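You operate a simulated robot arm through the tools that you are given. There is no shell and no other tool.

You run a simulated robot arm. Do the job below in one go: nothing can be reset, and whatever is moved stays where it is left.

JOB
Buff the black shoe's hazy toe clean, then take its shoe tree out.
Fine: use the yellow cloth and put it back; stand the tree on the bench and the shoe between tray and wall. Set down upright: shoe tree. What is to be rubbed or washed off counts as gone when no trace of it is left.
Where things are to end (x, y in the base frame): shoe tree within 0.06 m of [0.54, -0.83]; black shoe within 0.08 m of [0.46, -0.68].

The check looks at the end state, three seconds after you hand in, the way a careful person would. Anything else that was tipped, shoved, dropped, spilled or broken makes it a failure. Flat cloth is picked up by pressing the open fingertips on it (5 to 10 N) and closing them slowly along it; thin cloth reads only 2 to 8 mm in the jaws.

ROBOT AND FRAMES
A 7-joint arm with a two-finger parallel gripper, fixed in place. Base frame: the origin is on the floor under the middle of its stand, x ahead of it, y to its left, z up; the work surface is at about z = 0.8. Lengths are in m, angles in rad, forces in N, time in s.
It reaches about 1.147 m from its shoulder. Its first joint turns from -2.897 to 2.897 rad. Payload 3.43 kg.
The tool frame sits at the grasp point between the pads (the TCP): z along the fingers, y along the line on which they close. The tips reach 0.03 m beyond it. Largest opening 0.094 m; finger width 0.028, thickness 0.01; the body of the gripper, 0.05 by 0.096 m, starts 0.055 m behind the TCP.
Orientation is told as [roll, pitch, yaw] about the base's x, y, z axes, in that order, counted from this pose: with the fingers straight down and closing along the base's y, the tool's x points along the base's -x, its y along +y and its z along -z.

CONTROLS
- The arm moves only by the tool step_arm. Its argument "commands" is a list of rows, each an object of numbers (a shift or turn left out is 0, a gripper value left out holds the last): "dx", "dy", "dz": the shift along the tool's x, y, z in m; "rx", "ry", "rz": the turn, a rotation vector about the tool's x, y, z in rad; "gripper": the closure, from 0 (fully open) to 1 (shut). In form: [{"dx": .., "dy": .., "dz": .., "rx": .., "ry": .., "rz": .., "gripper": ..}, ...]. A call has 1 to 20 rows; each row is the pose to reach, as a shift and turn from the pose commanded when the call began, along the tool's axes at that moment. A row lasts 0.2 s, in which the tool goes at most 0.05 m and 0.15 rad; a call with a longer step from one row to the next is refused whole, and so is a gripper value outside its range. A pose out of reach is approached as far as the arm can. The call stops where the force on the tool passes 40 N (or 10 N more than at its start, if that is more) or the arm is blocked; 0.2 s more then pass. The fingers move at their own pace (about 0.045 m/s each) and stop on an object; they squeeze with about 41 N. The grip force told is the motor's: it shows also when the fingers shut on nothing. Time passes only in rows, and 0.2 s behind the last, so rows that repeat a pose let the fingers close. It gives the time, the measured TCP pose, the force on the tool (base axes), the opening and the grip force at its end, in the units of the frame above (readings bear some noise), with the torque about the TCP (base axes, N m) and any sound that the robot's microphone picked up.
- Cameras (640 x 400 px; columns grow to the right, rows downward): "scene" is fixed at [0.0509, -0.6509, 1.4124]; the picture's right is [-0.50, -0.86, 0.00], its down [-0.83, 0.48, -0.30] and it looks along [0.26, -0.15, -0.95] (base axes); focal length 214 px, centre (320, 200). "wrist" rides on the gripper at [0.076, 0.014, -0.102] in the tool frame; the picture's right is [-0.18, 0.98, 0.00], its down [-0.75, -0.14, -0.64] and it looks along [-0.63, -0.12, 0.77] (tool axes); focal length 243 px, centre (320, 200).
- capture(camera): a new picture of that camera. It takes no simulated time.
- point_at(camera, pixels): there is no depth. For up to 12 entries [column, row, z] of the newest picture of that camera ("zoom" is the newest enlarged one), the place [x, y] in the base frame at which the ray of that pixel passes the height z, good to about 0.002 m. It takes no simulated time.
- enlarge(camera, box): a new picture of the part [left, top, right, bottom] of that camera's present view, enlarged. It takes no simulated time.
- close_job(): hands the job in; it is judged then, once.

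Open the gripper and draw the arm clear of the work before you hand the job in, unless the task says otherwise.

The tools are called after ">>>" by a JSON object that holds its "fn" and its "kwargs". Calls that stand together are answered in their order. step_arm: Moves the arm, as the interface text tells. Its arguments: {"type":"object","properties":{"commands":{"type":"array","items":{"type":"object","properties":{"dx":{"type":"number"},"dy":{"type":"number"},"dz":{"type":"number"},"rx":{"type":"number"},"ry":{"type":"number"},"rz":{"type":"number"},"gripper":{"type":"number"}}}}},"required":["commands"]} The other tools are called the same way: capture (camera) takes a picture; point_at (camera, pixels) gives the place at which the rays of pixels pass given heights; enlarge (camera, box) takes an enlarged picture of a part of a camera's view; close_job () hands the job in.

At the start:

```text
time: 0.0
tcp_pos: [0.3628, -0.4259, 1.0965]
tcp_rot: [0.0, 0.001, 0.0]
ft_force: [-0.3, -0.4, -0.2]
torque: [-0.02, 0.0, 0.03]
opening: 0.0941
gripper_force: 0.0
```

scene: 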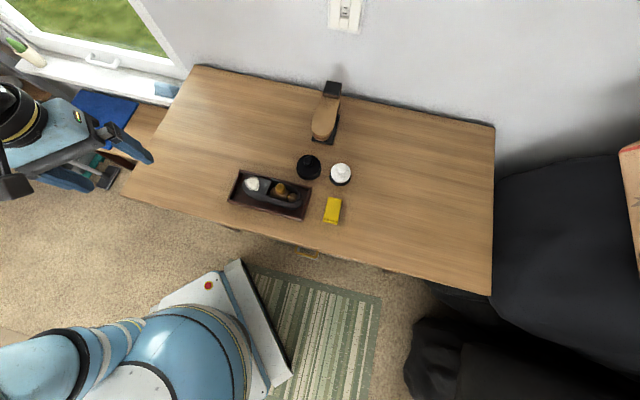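
wrist: 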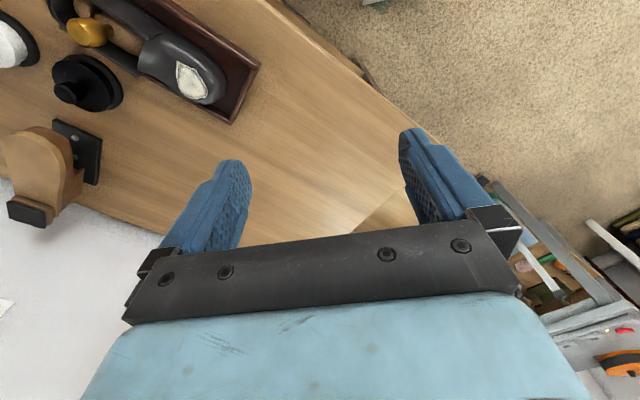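

The scene shows the tray with the shoe near (270,195), yellow cloth at (332,210), black tin (308,167), white item (340,174), and a wooden stand at (326,115). I'll enlarge these areas to look closer.

>>> {"fn": "enlarge", "kwargs": {"camera": "scene", "box": [215, 145, 365, 239]}}

>>> {"fn": "enlarge", "kwargs": {"camera": "wrist", "box": [0, 0, 280, 175]}}

```text
4.26 times, centred on (290, 192) of scene
```

zoom: 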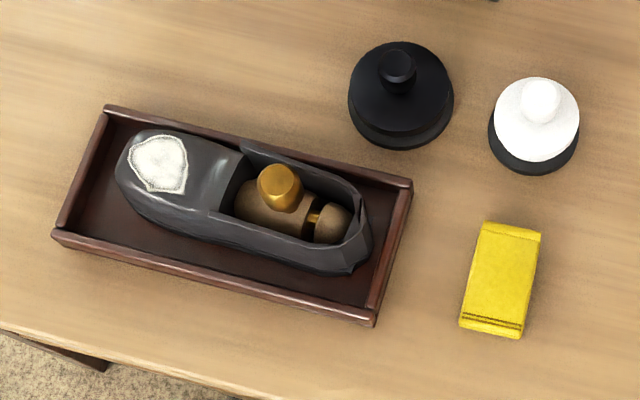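

```text
2.29 times, centred on (140, 88) of wrist
```

zoom: 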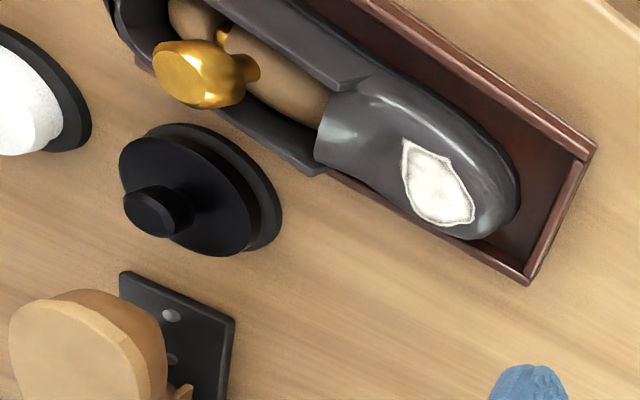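

I'll ask for the base-frame positions of the main features: tray corners, shoe toe/heel, knob, cloth corners, jars, footrest and bench edges.

>>> {"fn": "enlarge", "kwargs": {"camera": "scene", "box": [215, 145, 365, 239]}}

>>> {"fn": "point_at", "kwargs": {"camera": "scene", "pixels": [[195, 66, 0.8], [494, 127, 0.8], [490, 295, 0.8], [122, 195, 0.8], [327, 82, 0.8], [338, 145, 0.8], [312, 143, 0.8], [308, 167, 0.8], [340, 174, 0.8], [332, 210, 0.8]]}}

>>> {"fn": "point_at", "kwargs": {"camera": "zoom", "pixels": [[105, 105, 0.83], [413, 185, 0.83], [372, 325, 0.83], [52, 235, 0.83], [118, 170, 0.84], [372, 250, 0.84], [280, 185, 0.92], [485, 224, 0.81], [541, 236, 0.81], [520, 337, 0.81], [460, 324, 0.81], [160, 163, 0.87]]}}

```text
4.26 times, centred on (290, 192) of scene
```

zoom: 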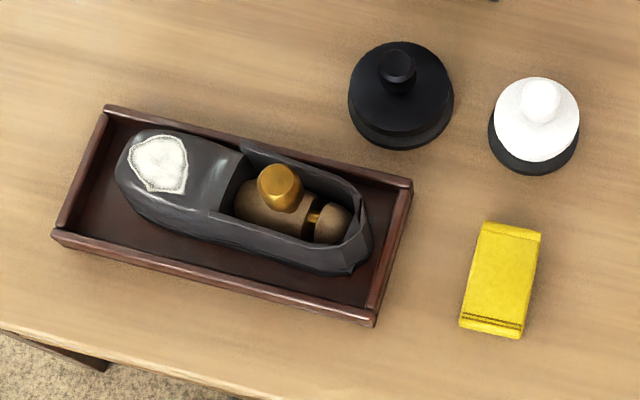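

```text
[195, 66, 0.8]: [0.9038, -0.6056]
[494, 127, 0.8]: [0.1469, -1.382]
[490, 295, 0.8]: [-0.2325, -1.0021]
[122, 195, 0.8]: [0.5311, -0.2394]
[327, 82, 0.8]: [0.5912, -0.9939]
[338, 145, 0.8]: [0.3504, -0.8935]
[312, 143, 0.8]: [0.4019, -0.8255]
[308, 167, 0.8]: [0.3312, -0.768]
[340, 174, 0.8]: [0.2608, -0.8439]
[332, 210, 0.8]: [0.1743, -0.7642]
```

```text
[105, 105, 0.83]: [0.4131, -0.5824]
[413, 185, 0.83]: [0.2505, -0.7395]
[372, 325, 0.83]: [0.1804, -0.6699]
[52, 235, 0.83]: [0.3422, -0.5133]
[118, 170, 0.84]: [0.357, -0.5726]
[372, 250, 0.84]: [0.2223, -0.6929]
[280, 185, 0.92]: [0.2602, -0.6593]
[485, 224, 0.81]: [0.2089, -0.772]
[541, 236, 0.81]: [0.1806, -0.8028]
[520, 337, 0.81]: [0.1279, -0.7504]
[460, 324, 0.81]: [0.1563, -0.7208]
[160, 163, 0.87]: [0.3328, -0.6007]
```

The tray lies along the ~45° line from (0.18..0.25,-0.70) to (0.38,-0.55), and the cloth is at about (0.168,-0.762) with its long side perpendicular to the wall. I'll go above the cloth with a yaw of -45° to look closer.

>>> {"fn": "step_arm", "kwargs": {"commands": [{"dx": 0.0195, "dy": -0.0336, "dz": 0.0, "rz": 0.0785, "gripper": 0}, {"dx": 0.039, "dy": -0.0672, "dz": 0.0, "rz": 0.157}, {"dx": 0.0585, "dy": -0.1008, "dz": 0.01, "rz": 0.2355}, {"dx": 0.078, "dy": -0.1344, "dz": 0.02, "rz": 0.314}, {"dx": 0.0975, "dy": -0.168, "dz": 0.03, "rz": 0.3925}, {"dx": 0.117, "dy": -0.2016, "dz": 0.04, "rz": 0.471}, {"dx": 0.1365, "dy": -0.2352, "dz": 0.05, "rz": 0.5495}, {"dx": 0.156, "dy": -0.2688, "dz": 0.06, "rz": 0.628}, {"dx": 0.1755, "dy": -0.3024, "dz": 0.07, "rz": 0.7065}, {"dx": 0.195, "dy": -0.336, "dz": 0.08, "rz": 0.785}, {"dx": 0.195, "dy": -0.336, "dz": 0.0965, "rz": 0.785}, {"dx": 0.195, "dy": -0.336, "dz": 0.0965, "rz": 0.785}]}}

```text
time: 2.6
tcp_pos: [0.1687, -0.763, 1.0005]
tcp_rot: [-0.002, -0.001, -0.786]
ft_force: [0.6, 0.6, 0.2]
torque: [-0.01, -0.02, 0.01]
opening: 0.0938
gripper_force: 0.0
```

The arm is above the cloth at (0.169,-0.763,1.00). I'll take both camera views now.

>>> {"fn": "capture", "kwargs": {"camera": "wrist"}}

>>> {"fn": "capture", "kwargs": {"camera": "scene"}}

```text
taken
```

wrist: 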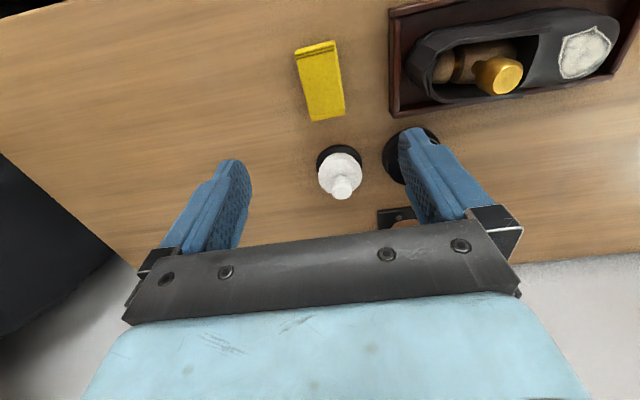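

```text
taken
```

scene: 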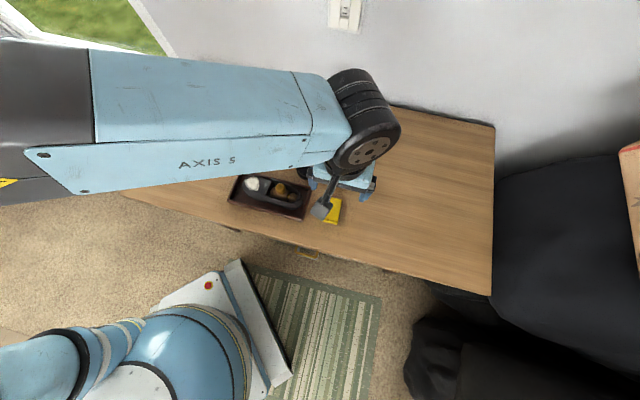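

The cloth lies right below the TCP at (320,82) in the wrist view. I'll enlarge the cloth and the shoe from here.

>>> {"fn": "enlarge", "kwargs": {"camera": "wrist", "box": [260, 20, 388, 140]}}

>>> {"fn": "point_at", "kwargs": {"camera": "wrist", "pixels": [[295, 50, 0.81], [336, 40, 0.81], [346, 113, 0.81], [309, 121, 0.81], [340, 165, 0.82], [410, 155, 0.82], [388, 3, 0.83], [397, 116, 0.83], [508, 75, 0.9], [585, 52, 0.87]]}}

>>> {"fn": "enlarge", "kwargs": {"camera": "wrist", "box": [370, 0, 640, 130]}}

```text
3.33 times, centred on (324, 80) of wrist
```

zoom: 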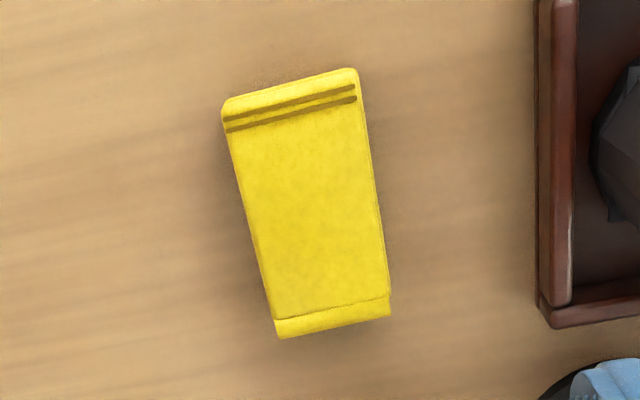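

```text
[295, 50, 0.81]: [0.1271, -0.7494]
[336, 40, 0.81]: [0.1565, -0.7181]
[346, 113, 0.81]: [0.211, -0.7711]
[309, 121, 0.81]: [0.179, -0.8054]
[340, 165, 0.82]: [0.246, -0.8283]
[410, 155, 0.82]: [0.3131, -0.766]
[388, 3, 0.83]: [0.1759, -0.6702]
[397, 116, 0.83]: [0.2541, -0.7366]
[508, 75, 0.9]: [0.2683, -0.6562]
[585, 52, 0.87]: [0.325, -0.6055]
```

```text
2.37 times, centred on (505, 65) of wrist
```

zoom: 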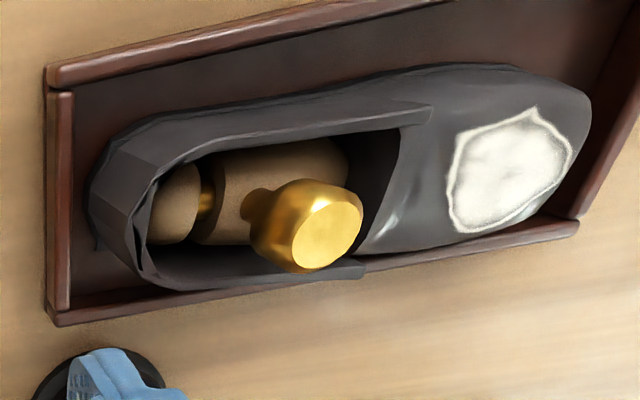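

The cloth centre is (0.168,-0.761) and it is about 0.042 m wide by 0.075 m long. I'll part-close the fingers to about 0.033 m and go down to just above it.

>>> {"fn": "step_arm", "kwargs": {"commands": [{"dz": 0.03, "gripper": 0.65}, {"dz": 0.06}, {"dz": 0.09}, {"dz": 0.12}, {"dz": 0.14}, {"dz": 0.14}]}}

```text
time: 4.0
tcp_pos: [0.1682, -0.7621, 0.8601]
tcp_rot: [-0.003, -0.001, -0.785]
ft_force: [0.0, -0.3, -0.3]
torque: [-0.02, 0.01, -0.01]
opening: 0.0326
gripper_force: 0.1
```

The fingers are open 0.033 m and TCP z=0.860. I'll check how the tips sit over the cloth.

>>> {"fn": "capture", "kwargs": {"camera": "wrist"}}

```text
taken
```

wrist: 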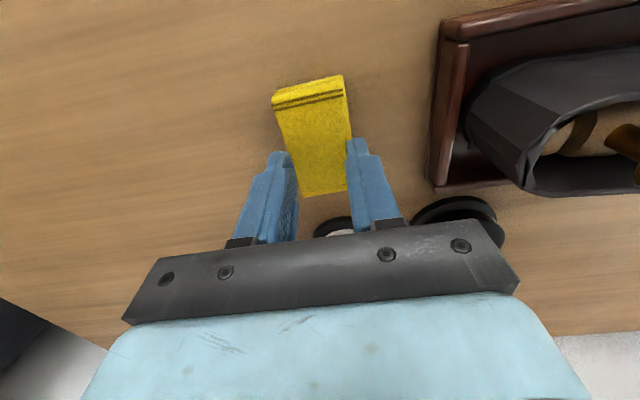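

The tips straddle the cloth's sides partially; I'll narrow to about 0.026 m and go down in small steps to feel for contact.

>>> {"fn": "step_arm", "kwargs": {"commands": [{"dz": 0.005, "gripper": 0.72}, {"dz": 0.01}, {"dz": 0.014}, {"dz": 0.016}, {"dz": 0.016}]}}

```text
time: 4.7
tcp_pos: [0.1693, -0.7629, 0.8559]
tcp_rot: [-0.005, -0.002, -0.785]
ft_force: [0.9, -0.8, 9.1]
torque: [0.06, -0.01, -0.03]
opening: 0.0264
gripper_force: 0.2
stopped in row 3: the force on the tool passed its limit at 47 N (the readings are from after the stop); the commanded pose is now the measured one
```

Contact came at TCP z≈0.856 (tips ≈0.826) with 9 N left, sooner than expected. I'll look at what is being touched.

>>> {"fn": "capture", "kwargs": {"camera": "wrist"}}

>>> {"fn": "enlarge", "kwargs": {"camera": "scene", "box": [270, 140, 390, 240]}}

>>> {"fn": "enlarge", "kwargs": {"camera": "wrist", "box": [220, 60, 420, 210]}}

```text
taken
```

wrist: 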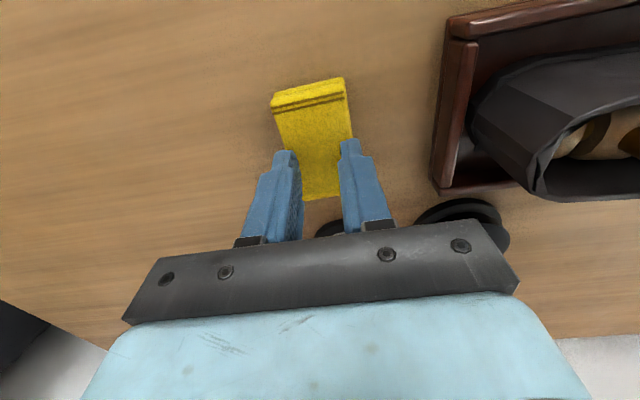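

```text
4.00 times, centred on (330, 190) of scene
```

zoom: 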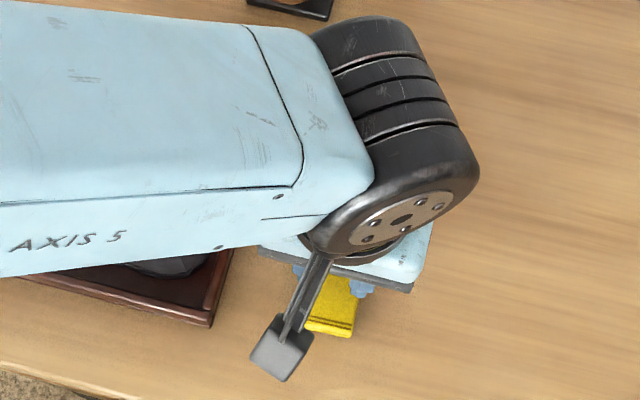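

```text
2.67 times, centred on (320, 135) of wrist
```

zoom: 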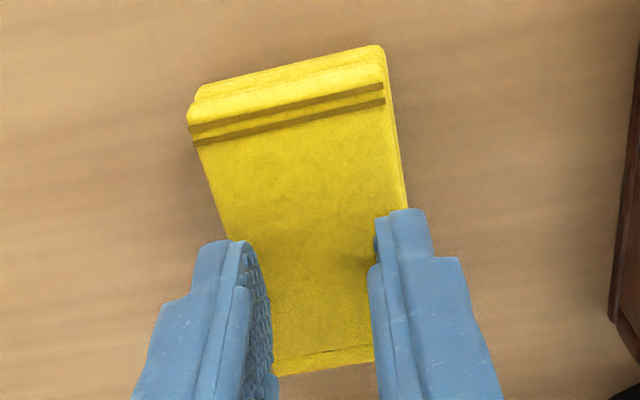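

The cloth is a thick folded pad (its top is about z=0.826), so I'll take it by its sides: rise, open to about 0.07 m, and lower the tips around it partway.

>>> {"fn": "step_arm", "kwargs": {"commands": [{"dz": -0.01}, {"dz": -0.02, "gripper": 0.25}, {"dz": -0.02}, {"dz": -0.02}, {"dz": -0.02}, {"dz": -0.02}]}}

>>> {"fn": "capture", "kwargs": {"camera": "wrist"}}

```text
time: 6.0
tcp_pos: [0.1671, -0.7626, 0.8736]
tcp_rot: [-0.003, -0.001, -0.786]
ft_force: [0.3, -0.6, 0.5]
torque: [0.0, -0.04, -0.04]
opening: 0.0705
gripper_force: 0.1
```

```text
taken
```

wrist: 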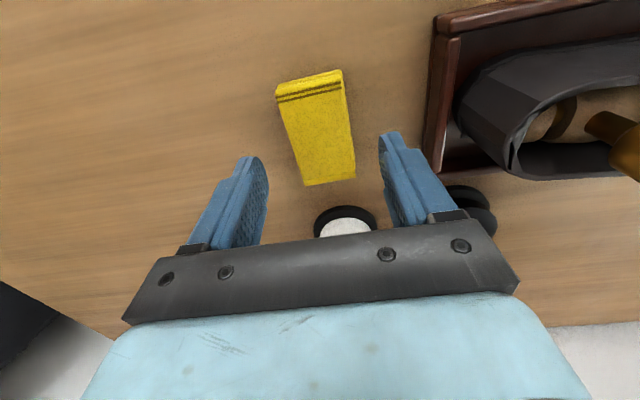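

The pad sits centred between the fingers (cols ~265–383, pad 278–355). I'll lower so the tips are at about z=0.812 and close slowly.

>>> {"fn": "step_arm", "kwargs": {"commands": [{"dz": 0.01}, {"dz": 0.02}, {"dz": 0.03}, {"dz": 0.032}, {"dz": 0.032, "gripper": 0.35}, {"dz": 0.032, "gripper": 0.4}, {"dz": 0.032, "gripper": 0.45}, {"dz": 0.032, "gripper": 0.5}, {"dz": 0.032, "gripper": 0.54}, {"dz": 0.032, "gripper": 0.58}, {"dz": 0.032, "gripper": 0.62}]}}

>>> {"fn": "capture", "kwargs": {"camera": "wrist"}}

```text
time: 8.4
tcp_pos: [0.1691, -0.7629, 0.8418]
tcp_rot: [-0.002, -0.001, -0.785]
ft_force: [-0.3, 0.1, 0.2]
torque: [0.01, -0.01, 0.02]
opening: 0.0427
gripper_force: 40.5
```

```text
taken
```

wrist: 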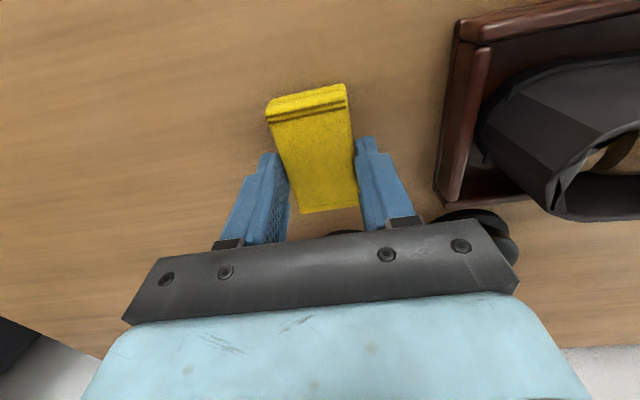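

The pad is held firmly (0.0427 m, 40 N) at TCP (0.169,-0.763,0.842); I note this pose for returning it. I'll lift straight up and check it is coming along.

>>> {"fn": "step_arm", "kwargs": {"commands": [{"dz": -0.02, "gripper": 0.65}, {"dz": -0.05}, {"dz": -0.09}, {"dz": -0.13}, {"dz": -0.16}, {"dz": -0.16}]}}

>>> {"fn": "capture", "kwargs": {"camera": "wrist"}}

```text
time: 9.8
tcp_pos: [0.1684, -0.7627, 1.0041]
tcp_rot: [-0.003, -0.001, -0.786]
ft_force: [-0.4, 0.3, -0.2]
torque: [0.0, -0.02, -0.01]
opening: 0.0329
gripper_force: 0.1
```

```text
taken
```

wrist: 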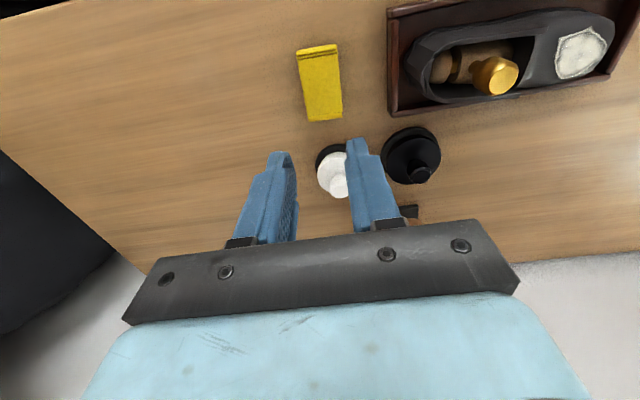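

The pad slipped out and stayed on the bench (at (320,82)); my grip was too shallow. I'll check where it lies now before gripping deeper.

>>> {"fn": "enlarge", "kwargs": {"camera": "wrist", "box": [260, 20, 388, 140]}}

>>> {"fn": "point_at", "kwargs": {"camera": "zoom", "pixels": [[225, 105, 0.8], [362, 85, 0.8], [388, 310, 0.8], [285, 336, 0.8]]}}

```text
3.33 times, centred on (324, 80) of wrist
```

zoom: 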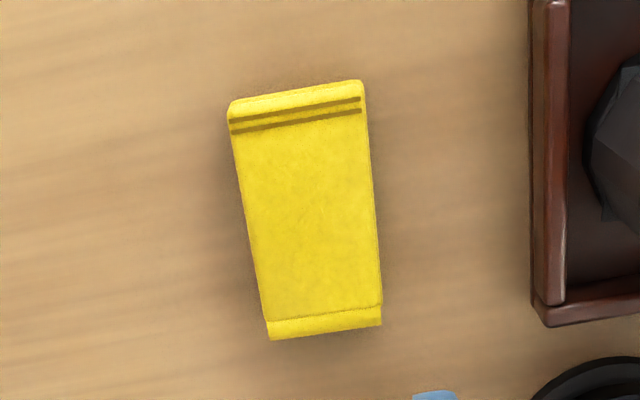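

```text
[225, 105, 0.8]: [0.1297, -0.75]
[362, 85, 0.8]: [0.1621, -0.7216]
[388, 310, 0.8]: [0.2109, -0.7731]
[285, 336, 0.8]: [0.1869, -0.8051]
```

The pad is now squared to the gripper, centred near (0.170,-0.762). I'll open, go down with the tips almost on the bench (TCP ≈0.834), and close.

>>> {"fn": "step_arm", "kwargs": {"commands": [{"dz": 0.03, "gripper": 0.25}, {"dz": 0.06}, {"dz": 0.09}, {"dz": 0.12}, {"dz": 0.14}, {"dz": 0.155}, {"dz": 0.163}, {"dz": 0.167}, {"dz": 0.17}, {"dz": 0.17}]}}

>>> {"fn": "capture", "kwargs": {"camera": "wrist"}}

```text
time: 12.1
tcp_pos: [0.1683, -0.7629, 0.8328]
tcp_rot: [-0.003, -0.002, -0.786]
ft_force: [0.6, 0.3, -0.1]
torque: [-0.01, 0.02, 0.0]
opening: 0.0705
gripper_force: 0.0
```

```text
taken
```

wrist: 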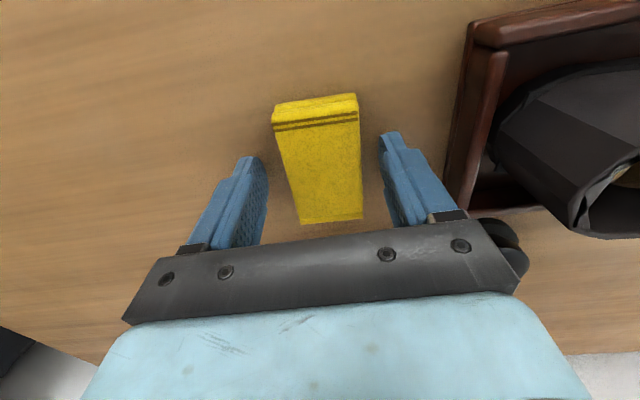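

No contact yet with the tips near 0.803, and the pad is between the fingers. I'll close slowly, hold, and lift just 3 cm to test the hold.

>>> {"fn": "step_arm", "kwargs": {"commands": [{"gripper": 0.35}, {"gripper": 0.42}, {"gripper": 0.48}, {"gripper": 0.54}, {"gripper": 0.6}, {"gripper": 0.7}, {"gripper": 0.8}, {"gripper": 0.8}, {"dz": -0.005}, {"dz": -0.01}, {"dz": -0.02}, {"dz": -0.03}, {"dz": -0.03}]}}

>>> {"fn": "capture", "kwargs": {"camera": "wrist"}}

```text
time: 14.8
tcp_pos: [0.1689, -0.7634, 0.8628]
tcp_rot: [-0.004, -0.003, -0.787]
ft_force: [0.6, -0.2, -0.2]
torque: [0.01, -0.01, 0.02]
opening: 0.0427
gripper_force: 40.9
```

```text
taken
```

wrist: 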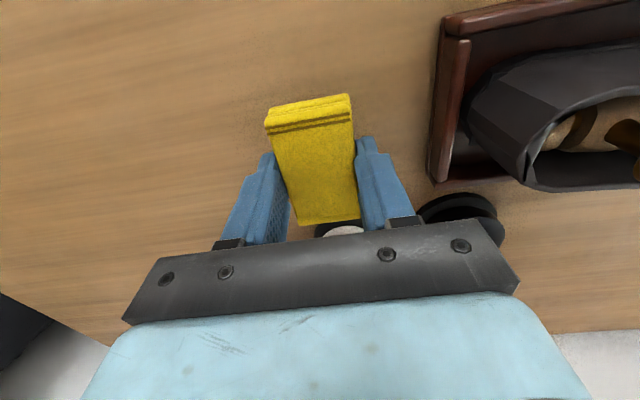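

The pad is held now (0.0427 m, 41 N, it rose with the fingers). I'll lift to z≈1.0 and carry it over beside the toe to see the patch.

>>> {"fn": "step_arm", "kwargs": {"commands": [{"dz": -0.03}, {"dz": -0.06}, {"dz": -0.1}, {"dz": -0.137}, {"dz": -0.137, "dx": -0.01, "dy": 0.03}, {"dz": -0.137, "dx": -0.02, "dy": 0.07}, {"dz": -0.137, "dx": -0.03, "dy": 0.11}, {"dz": -0.137, "dx": -0.04, "dy": 0.15}, {"dz": -0.137, "dx": -0.05, "dy": 0.19}, {"dz": -0.137, "dx": -0.0587, "dy": 0.225}, {"dz": -0.137, "dx": -0.0587, "dy": 0.24}, {"dz": -0.137, "dx": -0.0587, "dy": 0.24}]}}

>>> {"fn": "capture", "kwargs": {"camera": "wrist"}}

>>> {"fn": "capture", "kwargs": {"camera": "scene"}}

```text
time: 17.4
tcp_pos: [0.379, -0.6341, 1.0004]
tcp_rot: [-0.004, -0.001, -0.786]
ft_force: [-0.8, -0.1, -0.9]
torque: [0.05, -0.02, -0.02]
opening: 0.0426
gripper_force: 41.9
```

```text
taken
```

wrist: 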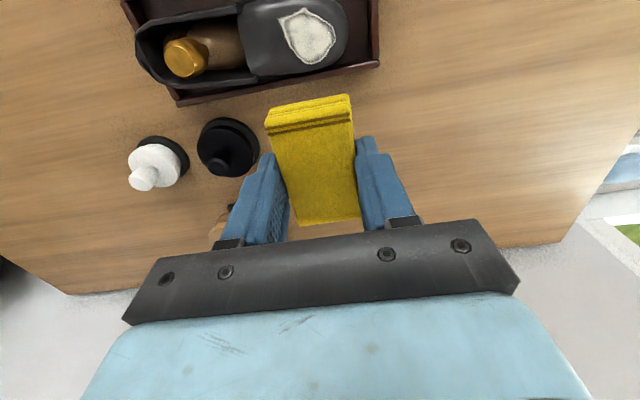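

```text
taken
```

scene: 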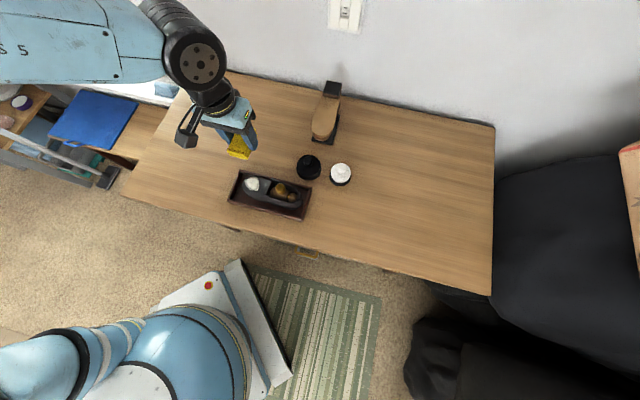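

The patch shows at (310,35) in the wrist view and the pad is well held. I'll zoom in on both views to locate the patch outline and heights.

>>> {"fn": "enlarge", "kwargs": {"camera": "wrist", "box": [120, 0, 390, 120]}}

>>> {"fn": "point_at", "kwargs": {"camera": "wrist", "pixels": [[278, 18, 0.85], [305, 8, 0.85], [336, 35, 0.85], [302, 67, 0.84], [309, 36, 0.85], [347, 30, 0.84], [188, 57, 0.9], [376, 68, 0.83], [176, 105, 0.83]]}}

>>> {"fn": "enlarge", "kwargs": {"camera": "scene", "box": [220, 160, 320, 225]}}

>>> {"fn": "point_at", "kwargs": {"camera": "scene", "pixels": [[252, 184, 0.85], [252, 184, 0.86], [246, 178, 0.85], [258, 177, 0.85], [258, 191, 0.85], [246, 188, 0.85]]}}

```text
2.37 times, centred on (255, 60) of wrist
```

zoom: 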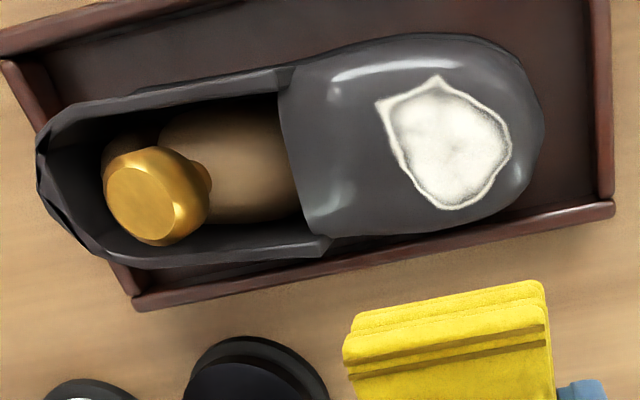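

```text
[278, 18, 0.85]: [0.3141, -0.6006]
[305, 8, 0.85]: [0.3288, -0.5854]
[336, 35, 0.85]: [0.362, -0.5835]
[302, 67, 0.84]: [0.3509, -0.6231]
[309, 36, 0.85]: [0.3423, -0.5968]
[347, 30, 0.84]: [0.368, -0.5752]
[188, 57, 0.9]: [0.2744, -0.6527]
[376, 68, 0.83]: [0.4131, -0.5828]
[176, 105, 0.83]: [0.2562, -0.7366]
```

```text
6.15 times, centred on (270, 192) of scene
```

zoom: 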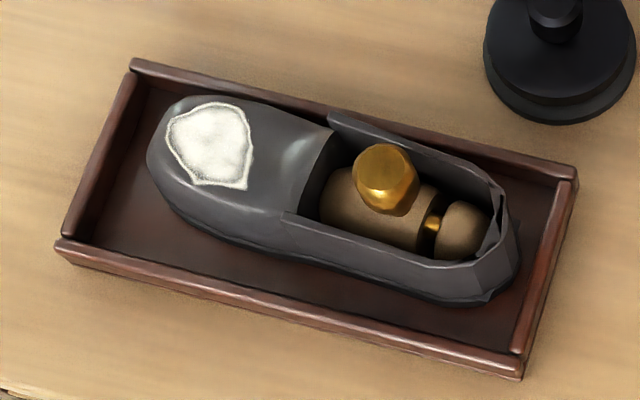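

```text
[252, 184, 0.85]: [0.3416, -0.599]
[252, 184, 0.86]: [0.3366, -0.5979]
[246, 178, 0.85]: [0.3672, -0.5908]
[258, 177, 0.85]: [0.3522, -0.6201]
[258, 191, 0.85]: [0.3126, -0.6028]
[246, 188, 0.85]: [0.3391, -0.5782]
```

The patch is centred at about (0.342,-0.598), z≈0.85, spanning ±0.023 m. I'll move over it, descend to about z=0.90, then feel for contact.

>>> {"fn": "step_arm", "kwargs": {"commands": [{"dx": 0.02, "dz": 0.01}, {"dx": 0.04, "dz": 0.03}, {"dx": 0.0517, "dz": 0.05}, {"dx": 0.0517, "dz": 0.075}, {"dx": 0.0517, "dz": 0.095}, {"dx": 0.0517, "dz": 0.105}, {"dx": 0.0517, "dz": 0.107}, {"dx": 0.0517, "dz": 0.109}, {"dx": 0.0517, "dz": 0.109}]}}

>>> {"fn": "capture", "kwargs": {"camera": "wrist"}}

```text
time: 19.4
tcp_pos: [0.3425, -0.5995, 0.8903]
tcp_rot: [-0.003, -0.002, -0.785]
ft_force: [-0.7, 0.8, 0.0]
torque: [0.01, 0.04, -0.02]
opening: 0.0428
gripper_force: 41.4
```

```text
taken
```

wrist: 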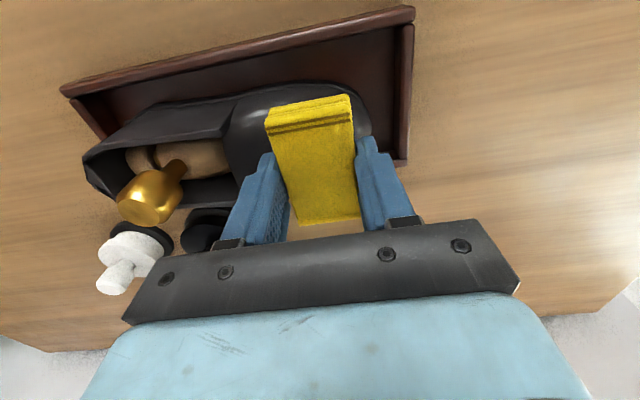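

No contact yet at z=0.890 and the pad covers the toe. I'll step down in 2 mm steps.

>>> {"fn": "step_arm", "kwargs": {"commands": [{"dz": 0.002}, {"dz": 0.004}, {"dz": 0.006}, {"dz": 0.006}]}}

```text
time: 20.4
tcp_pos: [0.3452, -0.5985, 0.8827]
tcp_rot: [-0.005, -0.002, -0.784]
ft_force: [-0.8, -0.3, -0.8]
torque: [0.0, 0.02, 0.02]
opening: 0.0426
gripper_force: 41.1
```

Still no force at z=0.883; I continue down in 1.5 mm steps.

>>> {"fn": "step_arm", "kwargs": {"commands": [{"dz": 0.0015}, {"dz": 0.003}, {"dz": 0.0045}, {"dz": 0.0045}]}}

```text
time: 21.4
tcp_pos: [0.3425, -0.5972, 0.8794]
tcp_rot: [-0.004, -0.003, -0.786]
ft_force: [1.8, 0.0, 12.6]
torque: [-0.21, 0.15, 0.06]
opening: 0.0425
gripper_force: 40.8
```

Contact with 12.6 N at z≈0.879. I'll rub gently to and fro around this spot and watch the force.

>>> {"fn": "step_arm", "kwargs": {"commands": [{"dy": 0.008}, {"dy": 0.015}, {"dy": 0.008}, {"dy": 0}, {"dy": -0.008}, {"dy": -0.015}, {"dy": -0.008}, {"dy": 0}, {"dx": 0.008}, {"dx": 0.015}, {"dx": 0.008}, {"dx": 0}, {"dx": -0.008}, {"dx": -0.015}, {"dx": -0.008}, {"dx": 0}, {"dx": 0}]}}

```text
time: 22.7
tcp_pos: [0.3405, -0.6037, 0.8801]
tcp_rot: [0.0, -0.004, -0.782]
ft_force: [-0.7, 6.2, 8.5]
torque: [0.05, 0.25, -0.19]
opening: 0.0424
gripper_force: 40.8
stopped in row 6: the force on the tool passed its limit at 43 N (the readings are from after the stop); the commanded pose is now the measured one
```

Moving toward the heel side (−y) the surface rises and the force passed 40 N. I'll lift off and look at the patch and shoe.

>>> {"fn": "step_arm", "kwargs": {"commands": [{"dz": -0.01}, {"dz": -0.03}, {"dz": -0.06}, {"dz": -0.1, "dx": -0.02}, {"dz": -0.12, "dx": -0.05}, {"dz": -0.12, "dx": -0.05}]}}

>>> {"fn": "enlarge", "kwargs": {"camera": "wrist", "box": [120, 0, 390, 120]}}

>>> {"fn": "enlarge", "kwargs": {"camera": "scene", "box": [220, 160, 320, 225]}}

```text
time: 24.1
tcp_pos: [0.3736, -0.6383, 1.0016]
tcp_rot: [0.0, -0.004, -0.784]
ft_force: [-0.1, -0.8, 0.0]
torque: [0.02, 0.01, -0.02]
opening: 0.0427
gripper_force: 40.4
```

```text
2.37 times, centred on (255, 60) of wrist
```

zoom: 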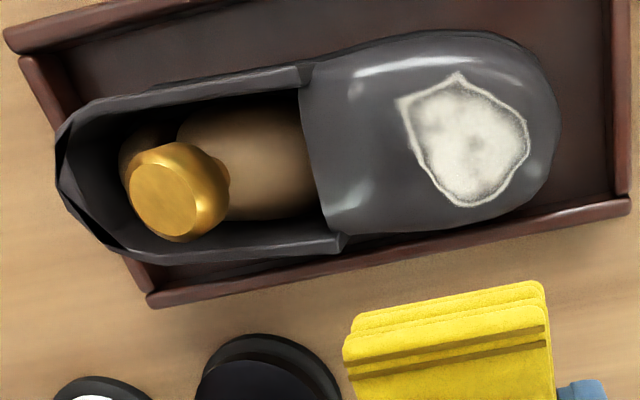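

```text
6.15 times, centred on (270, 192) of scene
```

zoom: 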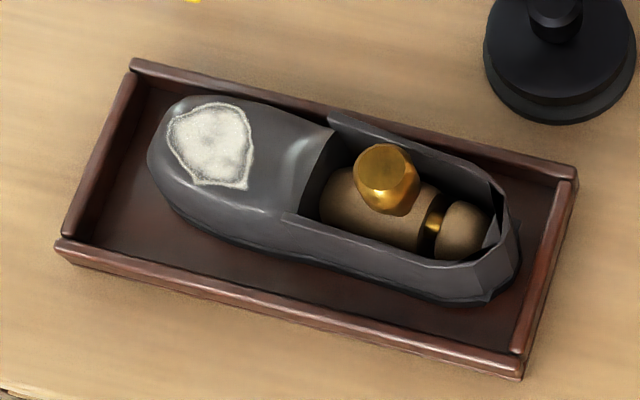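

The haze has started to fade and the shoe hasn't moved. I'll return to the same spot, and this time follow the slope (up toward the heel, down toward the toe) while rubbing.

>>> {"fn": "step_arm", "kwargs": {"commands": [{"dx": 0.025, "dy": 0.003, "dz": 0.03}, {"dx": 0.0508, "dy": 0.006, "dz": 0.06}, {"dx": 0.0508, "dy": 0.006, "dz": 0.095}, {"dx": 0.0508, "dy": 0.006, "dz": 0.112}, {"dx": 0.0508, "dy": 0.006, "dz": 0.118}, {"dx": 0.0508, "dy": 0.006, "dz": 0.12}, {"dx": 0.0508, "dy": 0.006, "dz": 0.1215}, {"dx": 0.0508, "dy": 0.006, "dz": 0.1215}]}}

```text
time: 25.9
tcp_pos: [0.3432, -0.6018, 0.88]
tcp_rot: [-0.003, -0.007, -0.784]
ft_force: [-3.4, -4.7, 34.0]
torque: [-0.47, 0.69, 0.06]
opening: 0.0427
gripper_force: 41.3
```

Force is 34 N, too much; I'll raise 1.5 mm and see.

>>> {"fn": "step_arm", "kwargs": {"commands": [{"dz": -0.0015}, {"dz": -0.0015, "dy": 0.003}, {"dz": -0.0015, "dy": 0.003}]}}

```text
time: 26.7
tcp_pos: [0.3447, -0.5963, 0.8793]
tcp_rot: [0.0, -0.003, -0.786]
ft_force: [-6.6, -7.1, 19.5]
torque: [-0.5, 0.55, 0.02]
opening: 0.0427
gripper_force: 40.9
```

Now 19.5 N. I'll ease off by 0.7 mm and rub along the shoe with the height following the slope.

>>> {"fn": "step_arm", "kwargs": {"commands": [{"dz": -0.0007}, {"dy": 0.006, "dz": 0.0002}, {"dy": 0.012, "dz": 0.0012}, {"dy": 0.006, "dz": 0.0002}, {"dy": 0, "dz": -0.0007}, {"dy": -0.006, "dz": -0.002}, {"dy": -0.012, "dz": -0.0034}, {"dy": -0.006, "dz": -0.002}, {"dy": 0, "dz": -0.0007}, {"dy": 0.006, "dz": 0.0002}, {"dy": 0.012, "dz": 0.0012}, {"dy": 0.006, "dz": 0.0002}, {"dy": 0, "dz": -0.0007}, {"dy": -0.006, "dz": -0.002}, {"dy": -0.012, "dz": -0.0034}, {"dy": -0.006, "dz": -0.002}, {"dy": 0, "dz": -0.0007}]}}

```text
time: 30.3
tcp_pos: [0.3456, -0.5972, 0.881]
tcp_rot: [-0.001, -0.002, -0.782]
ft_force: [-0.5, -1.3, 2.9]
torque: [-0.08, 0.08, 0.01]
opening: 0.0424
gripper_force: 40.8
```

The rubbing ran cleanly. I'll press slightly more and add strokes both along and across the toe.

>>> {"fn": "step_arm", "kwargs": {"commands": [{"dz": 0.0008}, {"dy": 0.008, "dz": 0.002}, {"dy": 0.014, "dz": 0.003}, {"dy": 0.006, "dz": 0.0017}, {"dy": 0, "dz": 0.0008}, {"dy": -0.006, "dz": -0.0004}, {"dy": -0.012, "dz": -0.0018}, {"dy": -0.006, "dz": -0.0004}, {"dy": 0, "dz": 0.0008}, {"dx": 0.008, "dz": 0.0008}, {"dx": 0.015, "dz": 0.0012}, {"dx": 0.008, "dz": 0.0008}, {"dx": 0, "dz": 0.0008}, {"dx": -0.008, "dz": 0.0008}, {"dx": -0.015, "dz": 0.0012}, {"dx": -0.008, "dz": 0.0008}, {"dx": 0, "dz": 0.0008}]}}

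```text
time: 33.9
tcp_pos: [0.3459, -0.598, 0.8791]
tcp_rot: [-0.001, -0.005, -0.781]
ft_force: [3.5, -3.0, 8.1]
torque: [-0.17, 0.0, 0.09]
opening: 0.0427
gripper_force: 40.6
```

Force is 8 N after the strokes with no stop. I'll repeat the same pattern, then lift and look.

>>> {"fn": "step_arm", "kwargs": {"commands": [{"dy": 0.008, "dz": 0.0012}, {"dy": 0.014, "dz": 0.0024}, {"dy": 0.006, "dz": 0.001}, {"dy": 0, "dz": 0.0}, {"dy": -0.006, "dz": -0.0012}, {"dy": -0.012, "dz": -0.0026}, {"dy": -0.006, "dz": -0.0012}, {"dy": 0, "dz": 0.0}, {"dx": 0.008, "dy": 0.008, "dz": 0.0012}, {"dx": 0.015, "dy": 0.014, "dz": 0.0026}, {"dx": 0.008, "dy": 0.008, "dz": 0.0012}, {"dx": 0, "dz": 0}, {"dx": -0.008, "dy": 0.008, "dz": 0.0012}, {"dx": -0.015, "dy": 0.014, "dz": 0.0026}, {"dx": -0.008, "dy": 0.006, "dz": 0.0008}, {"dx": 0, "dz": 0}]}}

>>> {"fn": "step_arm", "kwargs": {"commands": [{"dz": -0.01}, {"dz": -0.03}, {"dz": -0.06}, {"dz": -0.1, "dx": -0.02}, {"dz": -0.12, "dx": -0.05}, {"dz": -0.12, "dx": -0.05}]}}

>>> {"fn": "enlarge", "kwargs": {"camera": "wrist", "box": [120, 0, 390, 120]}}

>>> {"fn": "enlarge", "kwargs": {"camera": "scene", "box": [220, 160, 320, 225]}}

```text
time: 37.3
tcp_pos: [0.3475, -0.5969, 0.8786]
tcp_rot: [0.002, -0.001, -0.781]
ft_force: [0.5, 0.8, 0.7]
torque: [-0.04, -0.02, 0.01]
opening: 0.0426
gripper_force: 41.3
```

```text
time: 38.7
tcp_pos: [0.3806, -0.6325, 1.0001]
tcp_rot: [0.001, -0.002, -0.783]
ft_force: [0.5, 0.8, -0.9]
torque: [0.02, 0.01, 0.03]
opening: 0.0425
gripper_force: 41.0
```

```text
2.37 times, centred on (255, 60) of wrist
```

zoom: 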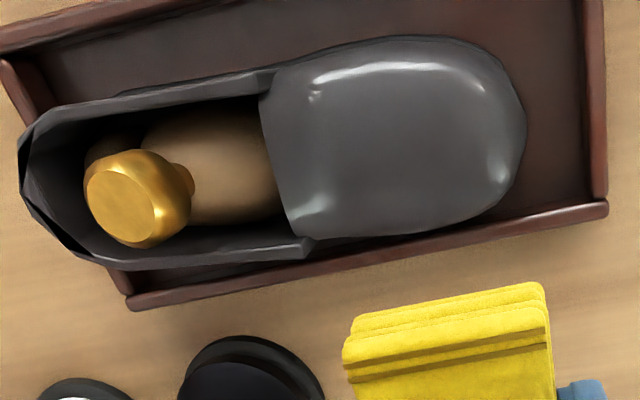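

```text
6.15 times, centred on (270, 192) of scene
```

zoom: 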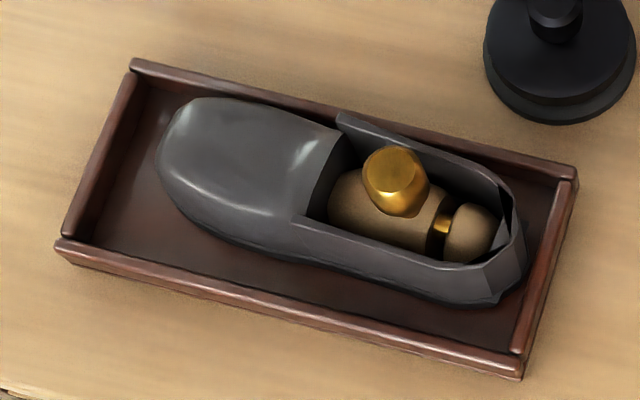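

The patch looks gone and the shoe only slid slightly within the tray. I'll zoom tight on the toe from both cameras to be sure no trace is left.

>>> {"fn": "enlarge", "kwargs": {"camera": "wrist", "box": [225, 5, 350, 110]}}

>>> {"fn": "enlarge", "kwargs": {"camera": "scene", "box": [238, 168, 280, 205]}}

```text
3.81 times, centred on (288, 58) of wrist
```

zoom: 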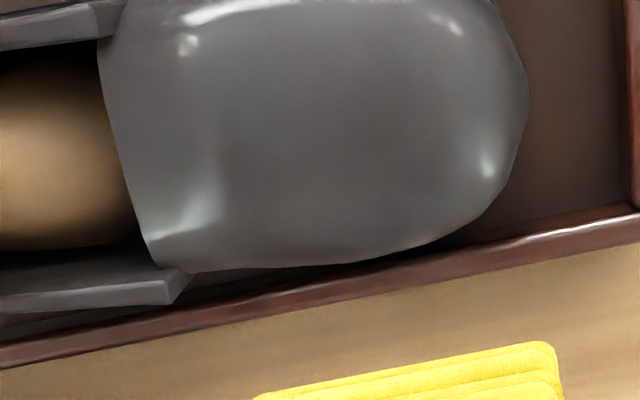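

```text
10.81 times, centred on (259, 186) of scene
```

zoom: 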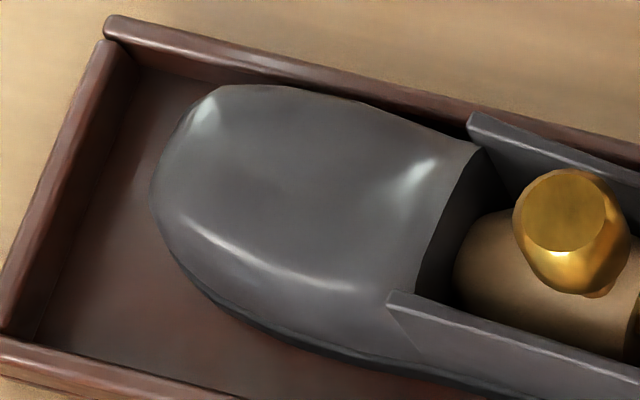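

The toe is clean from both views. Now I'll carry the pad back to its original spot (0.168,-0.762), staying at z≈1.0 on the way.

>>> {"fn": "step_arm", "kwargs": {"commands": [{"dx": 0.01, "dy": -0.04}, {"dx": 0.02, "dy": -0.08}, {"dx": 0.03, "dy": -0.12}, {"dx": 0.04, "dy": -0.16}, {"dx": 0.05, "dy": -0.2}, {"dx": 0.0576, "dy": -0.23}, {"dx": 0.0576, "dy": -0.242}, {"dx": 0.0576, "dy": -0.242, "dz": 0.03}, {"dx": 0.0576, "dy": -0.242, "dz": 0.07}, {"dx": 0.0576, "dy": -0.242, "dz": 0.11}, {"dx": 0.0576, "dy": -0.242, "dz": 0.14}, {"dx": 0.0576, "dy": -0.242, "dz": 0.155}, {"dx": 0.0576, "dy": -0.242, "dz": 0.155}]}}

```text
time: 41.5
tcp_pos: [0.1708, -0.763, 0.8446]
tcp_rot: [0.0, -0.003, -0.78]
ft_force: [0.2, -0.4, -0.6]
torque: [0.0, 0.0, 0.0]
opening: 0.0427
gripper_force: 41.1
```

At z=0.845 over the spot; I'll lower the last 11 mm and check for touch-down force.

>>> {"fn": "step_arm", "kwargs": {"commands": [{"dx": 0.0018, "dy": -0.001, "dz": 0.005}, {"dx": 0.0018, "dy": -0.001, "dz": 0.008}, {"dx": 0.0018, "dy": -0.001, "dz": 0.01}, {"dx": 0.0018, "dy": -0.001, "dz": 0.011}, {"dx": 0.0018, "dy": -0.001, "dz": 0.011}]}}

```text
time: 42.7
tcp_pos: [0.169, -0.7629, 0.8322]
tcp_rot: [0.001, -0.006, -0.781]
ft_force: [-0.3, 0.4, -0.6]
torque: [0.01, -0.01, -0.02]
opening: 0.0426
gripper_force: 40.9
```

No touch-down yet at z=0.832; I'll ease down in 0.5–1 mm steps, being careful of the fingertips.

>>> {"fn": "step_arm", "kwargs": {"commands": [{"dz": 0.001}, {"dz": 0.0015}, {"dz": 0.002}, {"dz": 0.002}]}}

```text
time: 43.7
tcp_pos: [0.1678, -0.7632, 0.8323]
tcp_rot: [-0.002, -0.003, -0.785]
ft_force: [-1.3, 0.2, 2.4]
torque: [0.0, -0.06, 0.0]
opening: 0.0425
gripper_force: 40.8
```

A light contact (2.4 N) at z≈0.832: the pad is on the bench. I'll open gently just enough, then rise straight up.

>>> {"fn": "step_arm", "kwargs": {"commands": [{"gripper": 0.5}, {"gripper": 0.4}, {"gripper": 0.3}, {"gripper": 0.25}, {"gripper": 0.25}, {"dz": -0.02}, {"dz": -0.05}, {"dz": -0.09}, {"dz": -0.13}, {"dz": -0.17}, {"dz": -0.17}]}}

>>> {"fn": "capture", "kwargs": {"camera": "wrist"}}

>>> {"fn": "enlarge", "kwargs": {"camera": "wrist", "box": [260, 20, 388, 140]}}

>>> {"fn": "point_at", "kwargs": {"camera": "wrist", "pixels": [[295, 50, 0.81], [336, 40, 0.81], [346, 113, 0.81], [309, 121, 0.81]]}}

```text
time: 46.1
tcp_pos: [0.1682, -0.7598, 1.0019]
tcp_rot: [-0.002, -0.002, -0.783]
ft_force: [0.4, 0.2, 0.5]
torque: [-0.01, 0.01, -0.01]
opening: 0.0705
gripper_force: 0.1
```

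```text
taken
```

wrist: 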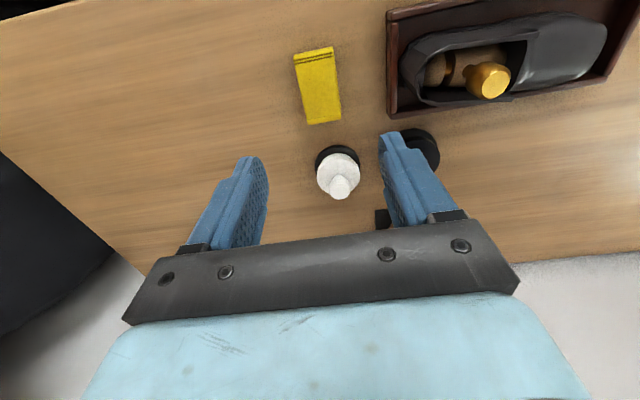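

```text
3.33 times, centred on (324, 80) of wrist
```

zoom: 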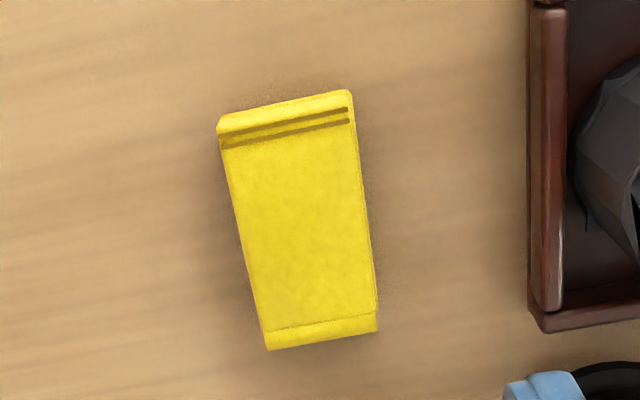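

```text
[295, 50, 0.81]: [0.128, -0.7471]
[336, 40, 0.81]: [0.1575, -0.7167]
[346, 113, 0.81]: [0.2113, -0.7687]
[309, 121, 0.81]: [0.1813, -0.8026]
```

The pad is back on its spot (within a few mm). Next I'll turn the gripper to yaw +45° above the shoe tree's knob to view along the shoe from the heel.

>>> {"fn": "step_arm", "kwargs": {"commands": [{"dy": 0.012, "dz": -0.005, "rz": -0.14}, {"dy": 0.024, "dz": -0.01, "rz": -0.28}, {"dy": 0.036, "dz": -0.015, "rz": -0.42}, {"dy": 0.048, "dz": -0.02, "rz": -0.56}, {"dy": 0.06, "dz": -0.02, "rz": -0.7}, {"dy": 0.072, "dz": -0.02, "rz": -0.84}, {"dy": 0.084, "dz": -0.02, "rz": -0.98}, {"dy": 0.096, "dz": -0.02, "rz": -1.12}, {"dy": 0.108, "dz": -0.02, "rz": -1.26}, {"dy": 0.12, "dz": -0.02, "rz": -1.4}, {"dy": 0.132, "dz": -0.02, "rz": -1.5}, {"dy": 0.134, "dz": -0.02, "rz": -1.5708}, {"dy": 0.134, "dz": -0.02, "rz": -1.5708}]}}

>>> {"fn": "capture", "kwargs": {"camera": "wrist"}}

>>> {"fn": "capture", "kwargs": {"camera": "scene"}}

```text
time: 48.9
tcp_pos: [0.2626, -0.6681, 1.0227]
tcp_rot: [-0.003, 0.002, 0.788]
ft_force: [0.9, 0.2, 0.4]
torque: [-0.03, -0.03, 0.0]
opening: 0.0702
gripper_force: 0.1
```

```text
taken
```

wrist: 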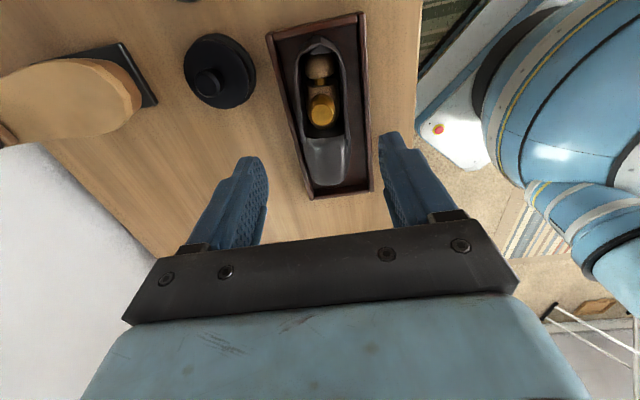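

```text
taken
```

scene: 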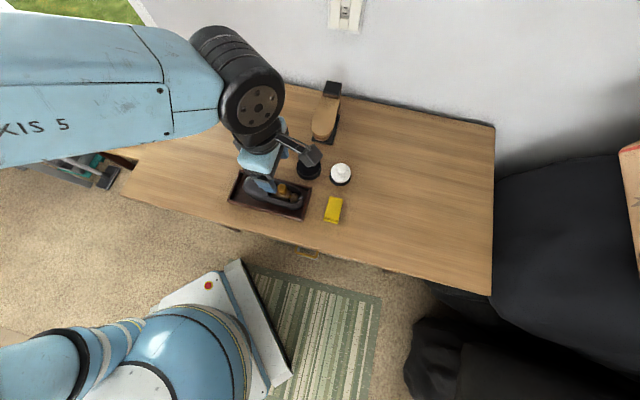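

The knob shows at (321,108) between the fingers. I'll zoom in on the shoe opening.

>>> {"fn": "enlarge", "kwargs": {"camera": "wrist", "box": [255, 10, 385, 200]}}

>>> {"fn": "point_at", "kwargs": {"camera": "wrist", "pixels": [[321, 108, 0.9], [320, 66, 0.86], [322, 45, 0.86], [326, 140, 0.86], [266, 35, 0.83], [362, 14, 0.83], [371, 187, 0.83], [312, 197, 0.83]]}}

```text
2.11 times, centred on (320, 105) of wrist
```

zoom: 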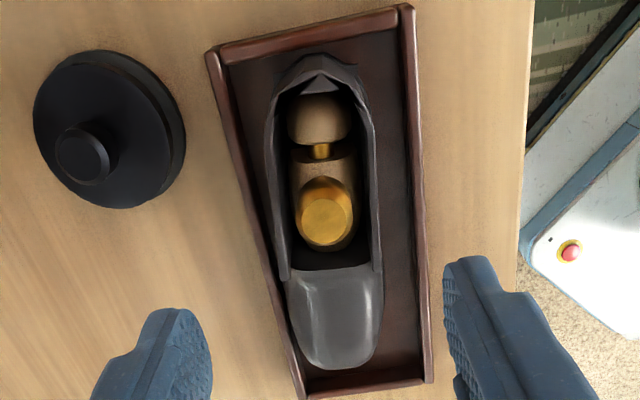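

```text
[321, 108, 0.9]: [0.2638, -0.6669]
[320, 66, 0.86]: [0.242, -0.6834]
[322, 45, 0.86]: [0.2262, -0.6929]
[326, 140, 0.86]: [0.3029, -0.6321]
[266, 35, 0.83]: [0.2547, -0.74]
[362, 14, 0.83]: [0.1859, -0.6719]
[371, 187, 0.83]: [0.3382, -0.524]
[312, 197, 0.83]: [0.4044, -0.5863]
```

The tree (heel block, gold joint, front block with knob) sits inside the opening. I'll zoom the scene view to triangulate the knob and rim heights.

>>> {"fn": "enlarge", "kwargs": {"camera": "scene", "box": [230, 160, 320, 220]}}

>>> {"fn": "enlarge", "kwargs": {"camera": "wrist", "box": [290, 30, 360, 150]}}

```text
6.67 times, centred on (275, 190) of scene
```

zoom: 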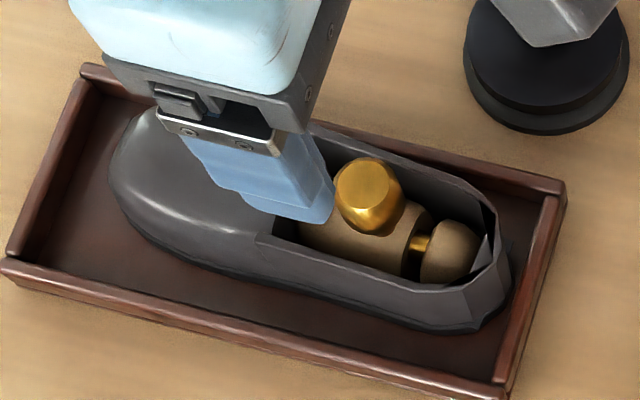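

```text
3.33 times, centred on (325, 90) of wrist
```

zoom: 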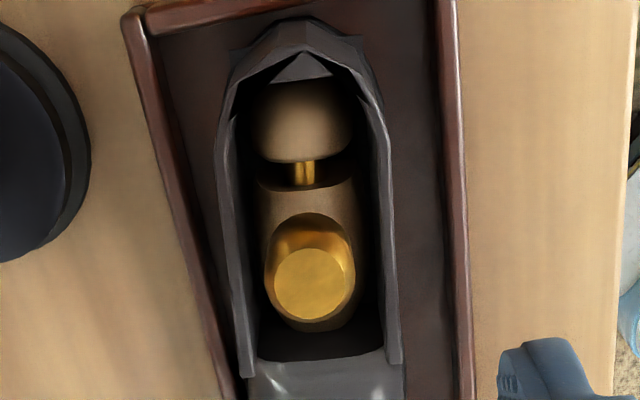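

I'll compute rays for the knob's top face and the rim from both views.

>>> {"fn": "point_at", "kwargs": {"camera": "scene", "pixels": [[281.7, 187.7, 0.88], [281.7, 187.7, 0.9], [281.7, 187.7, 0.92], [276.7, 187, 0.9], [286.5, 187, 0.9], [281.5, 195, 0.88], [291, 204, 0.86], [293, 188, 0.86], [303, 205, 0.86], [300.5, 196.5, 0.86]]}}

>>> {"fn": "point_at", "kwargs": {"camera": "wrist", "pixels": [[321.4, 115.2, 0.88], [321.4, 115.2, 0.9], [321.4, 115.2, 0.92], [308.5, 110, 0.9], [335.5, 110, 0.9], [296, 100, 0.86], [343, 100, 0.86], [319, 42, 0.86], [318, 38, 0.87], [318, 56, 0.85], [320, 90, 0.85]]}}

```text
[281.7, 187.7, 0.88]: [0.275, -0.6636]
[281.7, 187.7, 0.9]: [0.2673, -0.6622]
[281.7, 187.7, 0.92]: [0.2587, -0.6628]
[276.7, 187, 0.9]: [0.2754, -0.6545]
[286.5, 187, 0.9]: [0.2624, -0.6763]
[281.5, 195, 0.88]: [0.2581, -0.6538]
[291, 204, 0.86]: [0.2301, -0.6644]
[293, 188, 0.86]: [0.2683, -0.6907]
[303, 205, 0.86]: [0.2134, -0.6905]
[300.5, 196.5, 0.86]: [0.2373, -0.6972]
```

```text
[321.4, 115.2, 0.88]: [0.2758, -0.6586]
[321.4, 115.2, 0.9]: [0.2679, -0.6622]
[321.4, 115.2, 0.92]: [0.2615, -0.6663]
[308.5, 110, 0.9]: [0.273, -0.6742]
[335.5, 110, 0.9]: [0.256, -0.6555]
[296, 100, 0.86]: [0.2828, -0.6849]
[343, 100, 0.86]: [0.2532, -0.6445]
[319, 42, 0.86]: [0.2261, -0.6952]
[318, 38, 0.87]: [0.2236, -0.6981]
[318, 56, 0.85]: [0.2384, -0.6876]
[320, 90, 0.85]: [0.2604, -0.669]
```

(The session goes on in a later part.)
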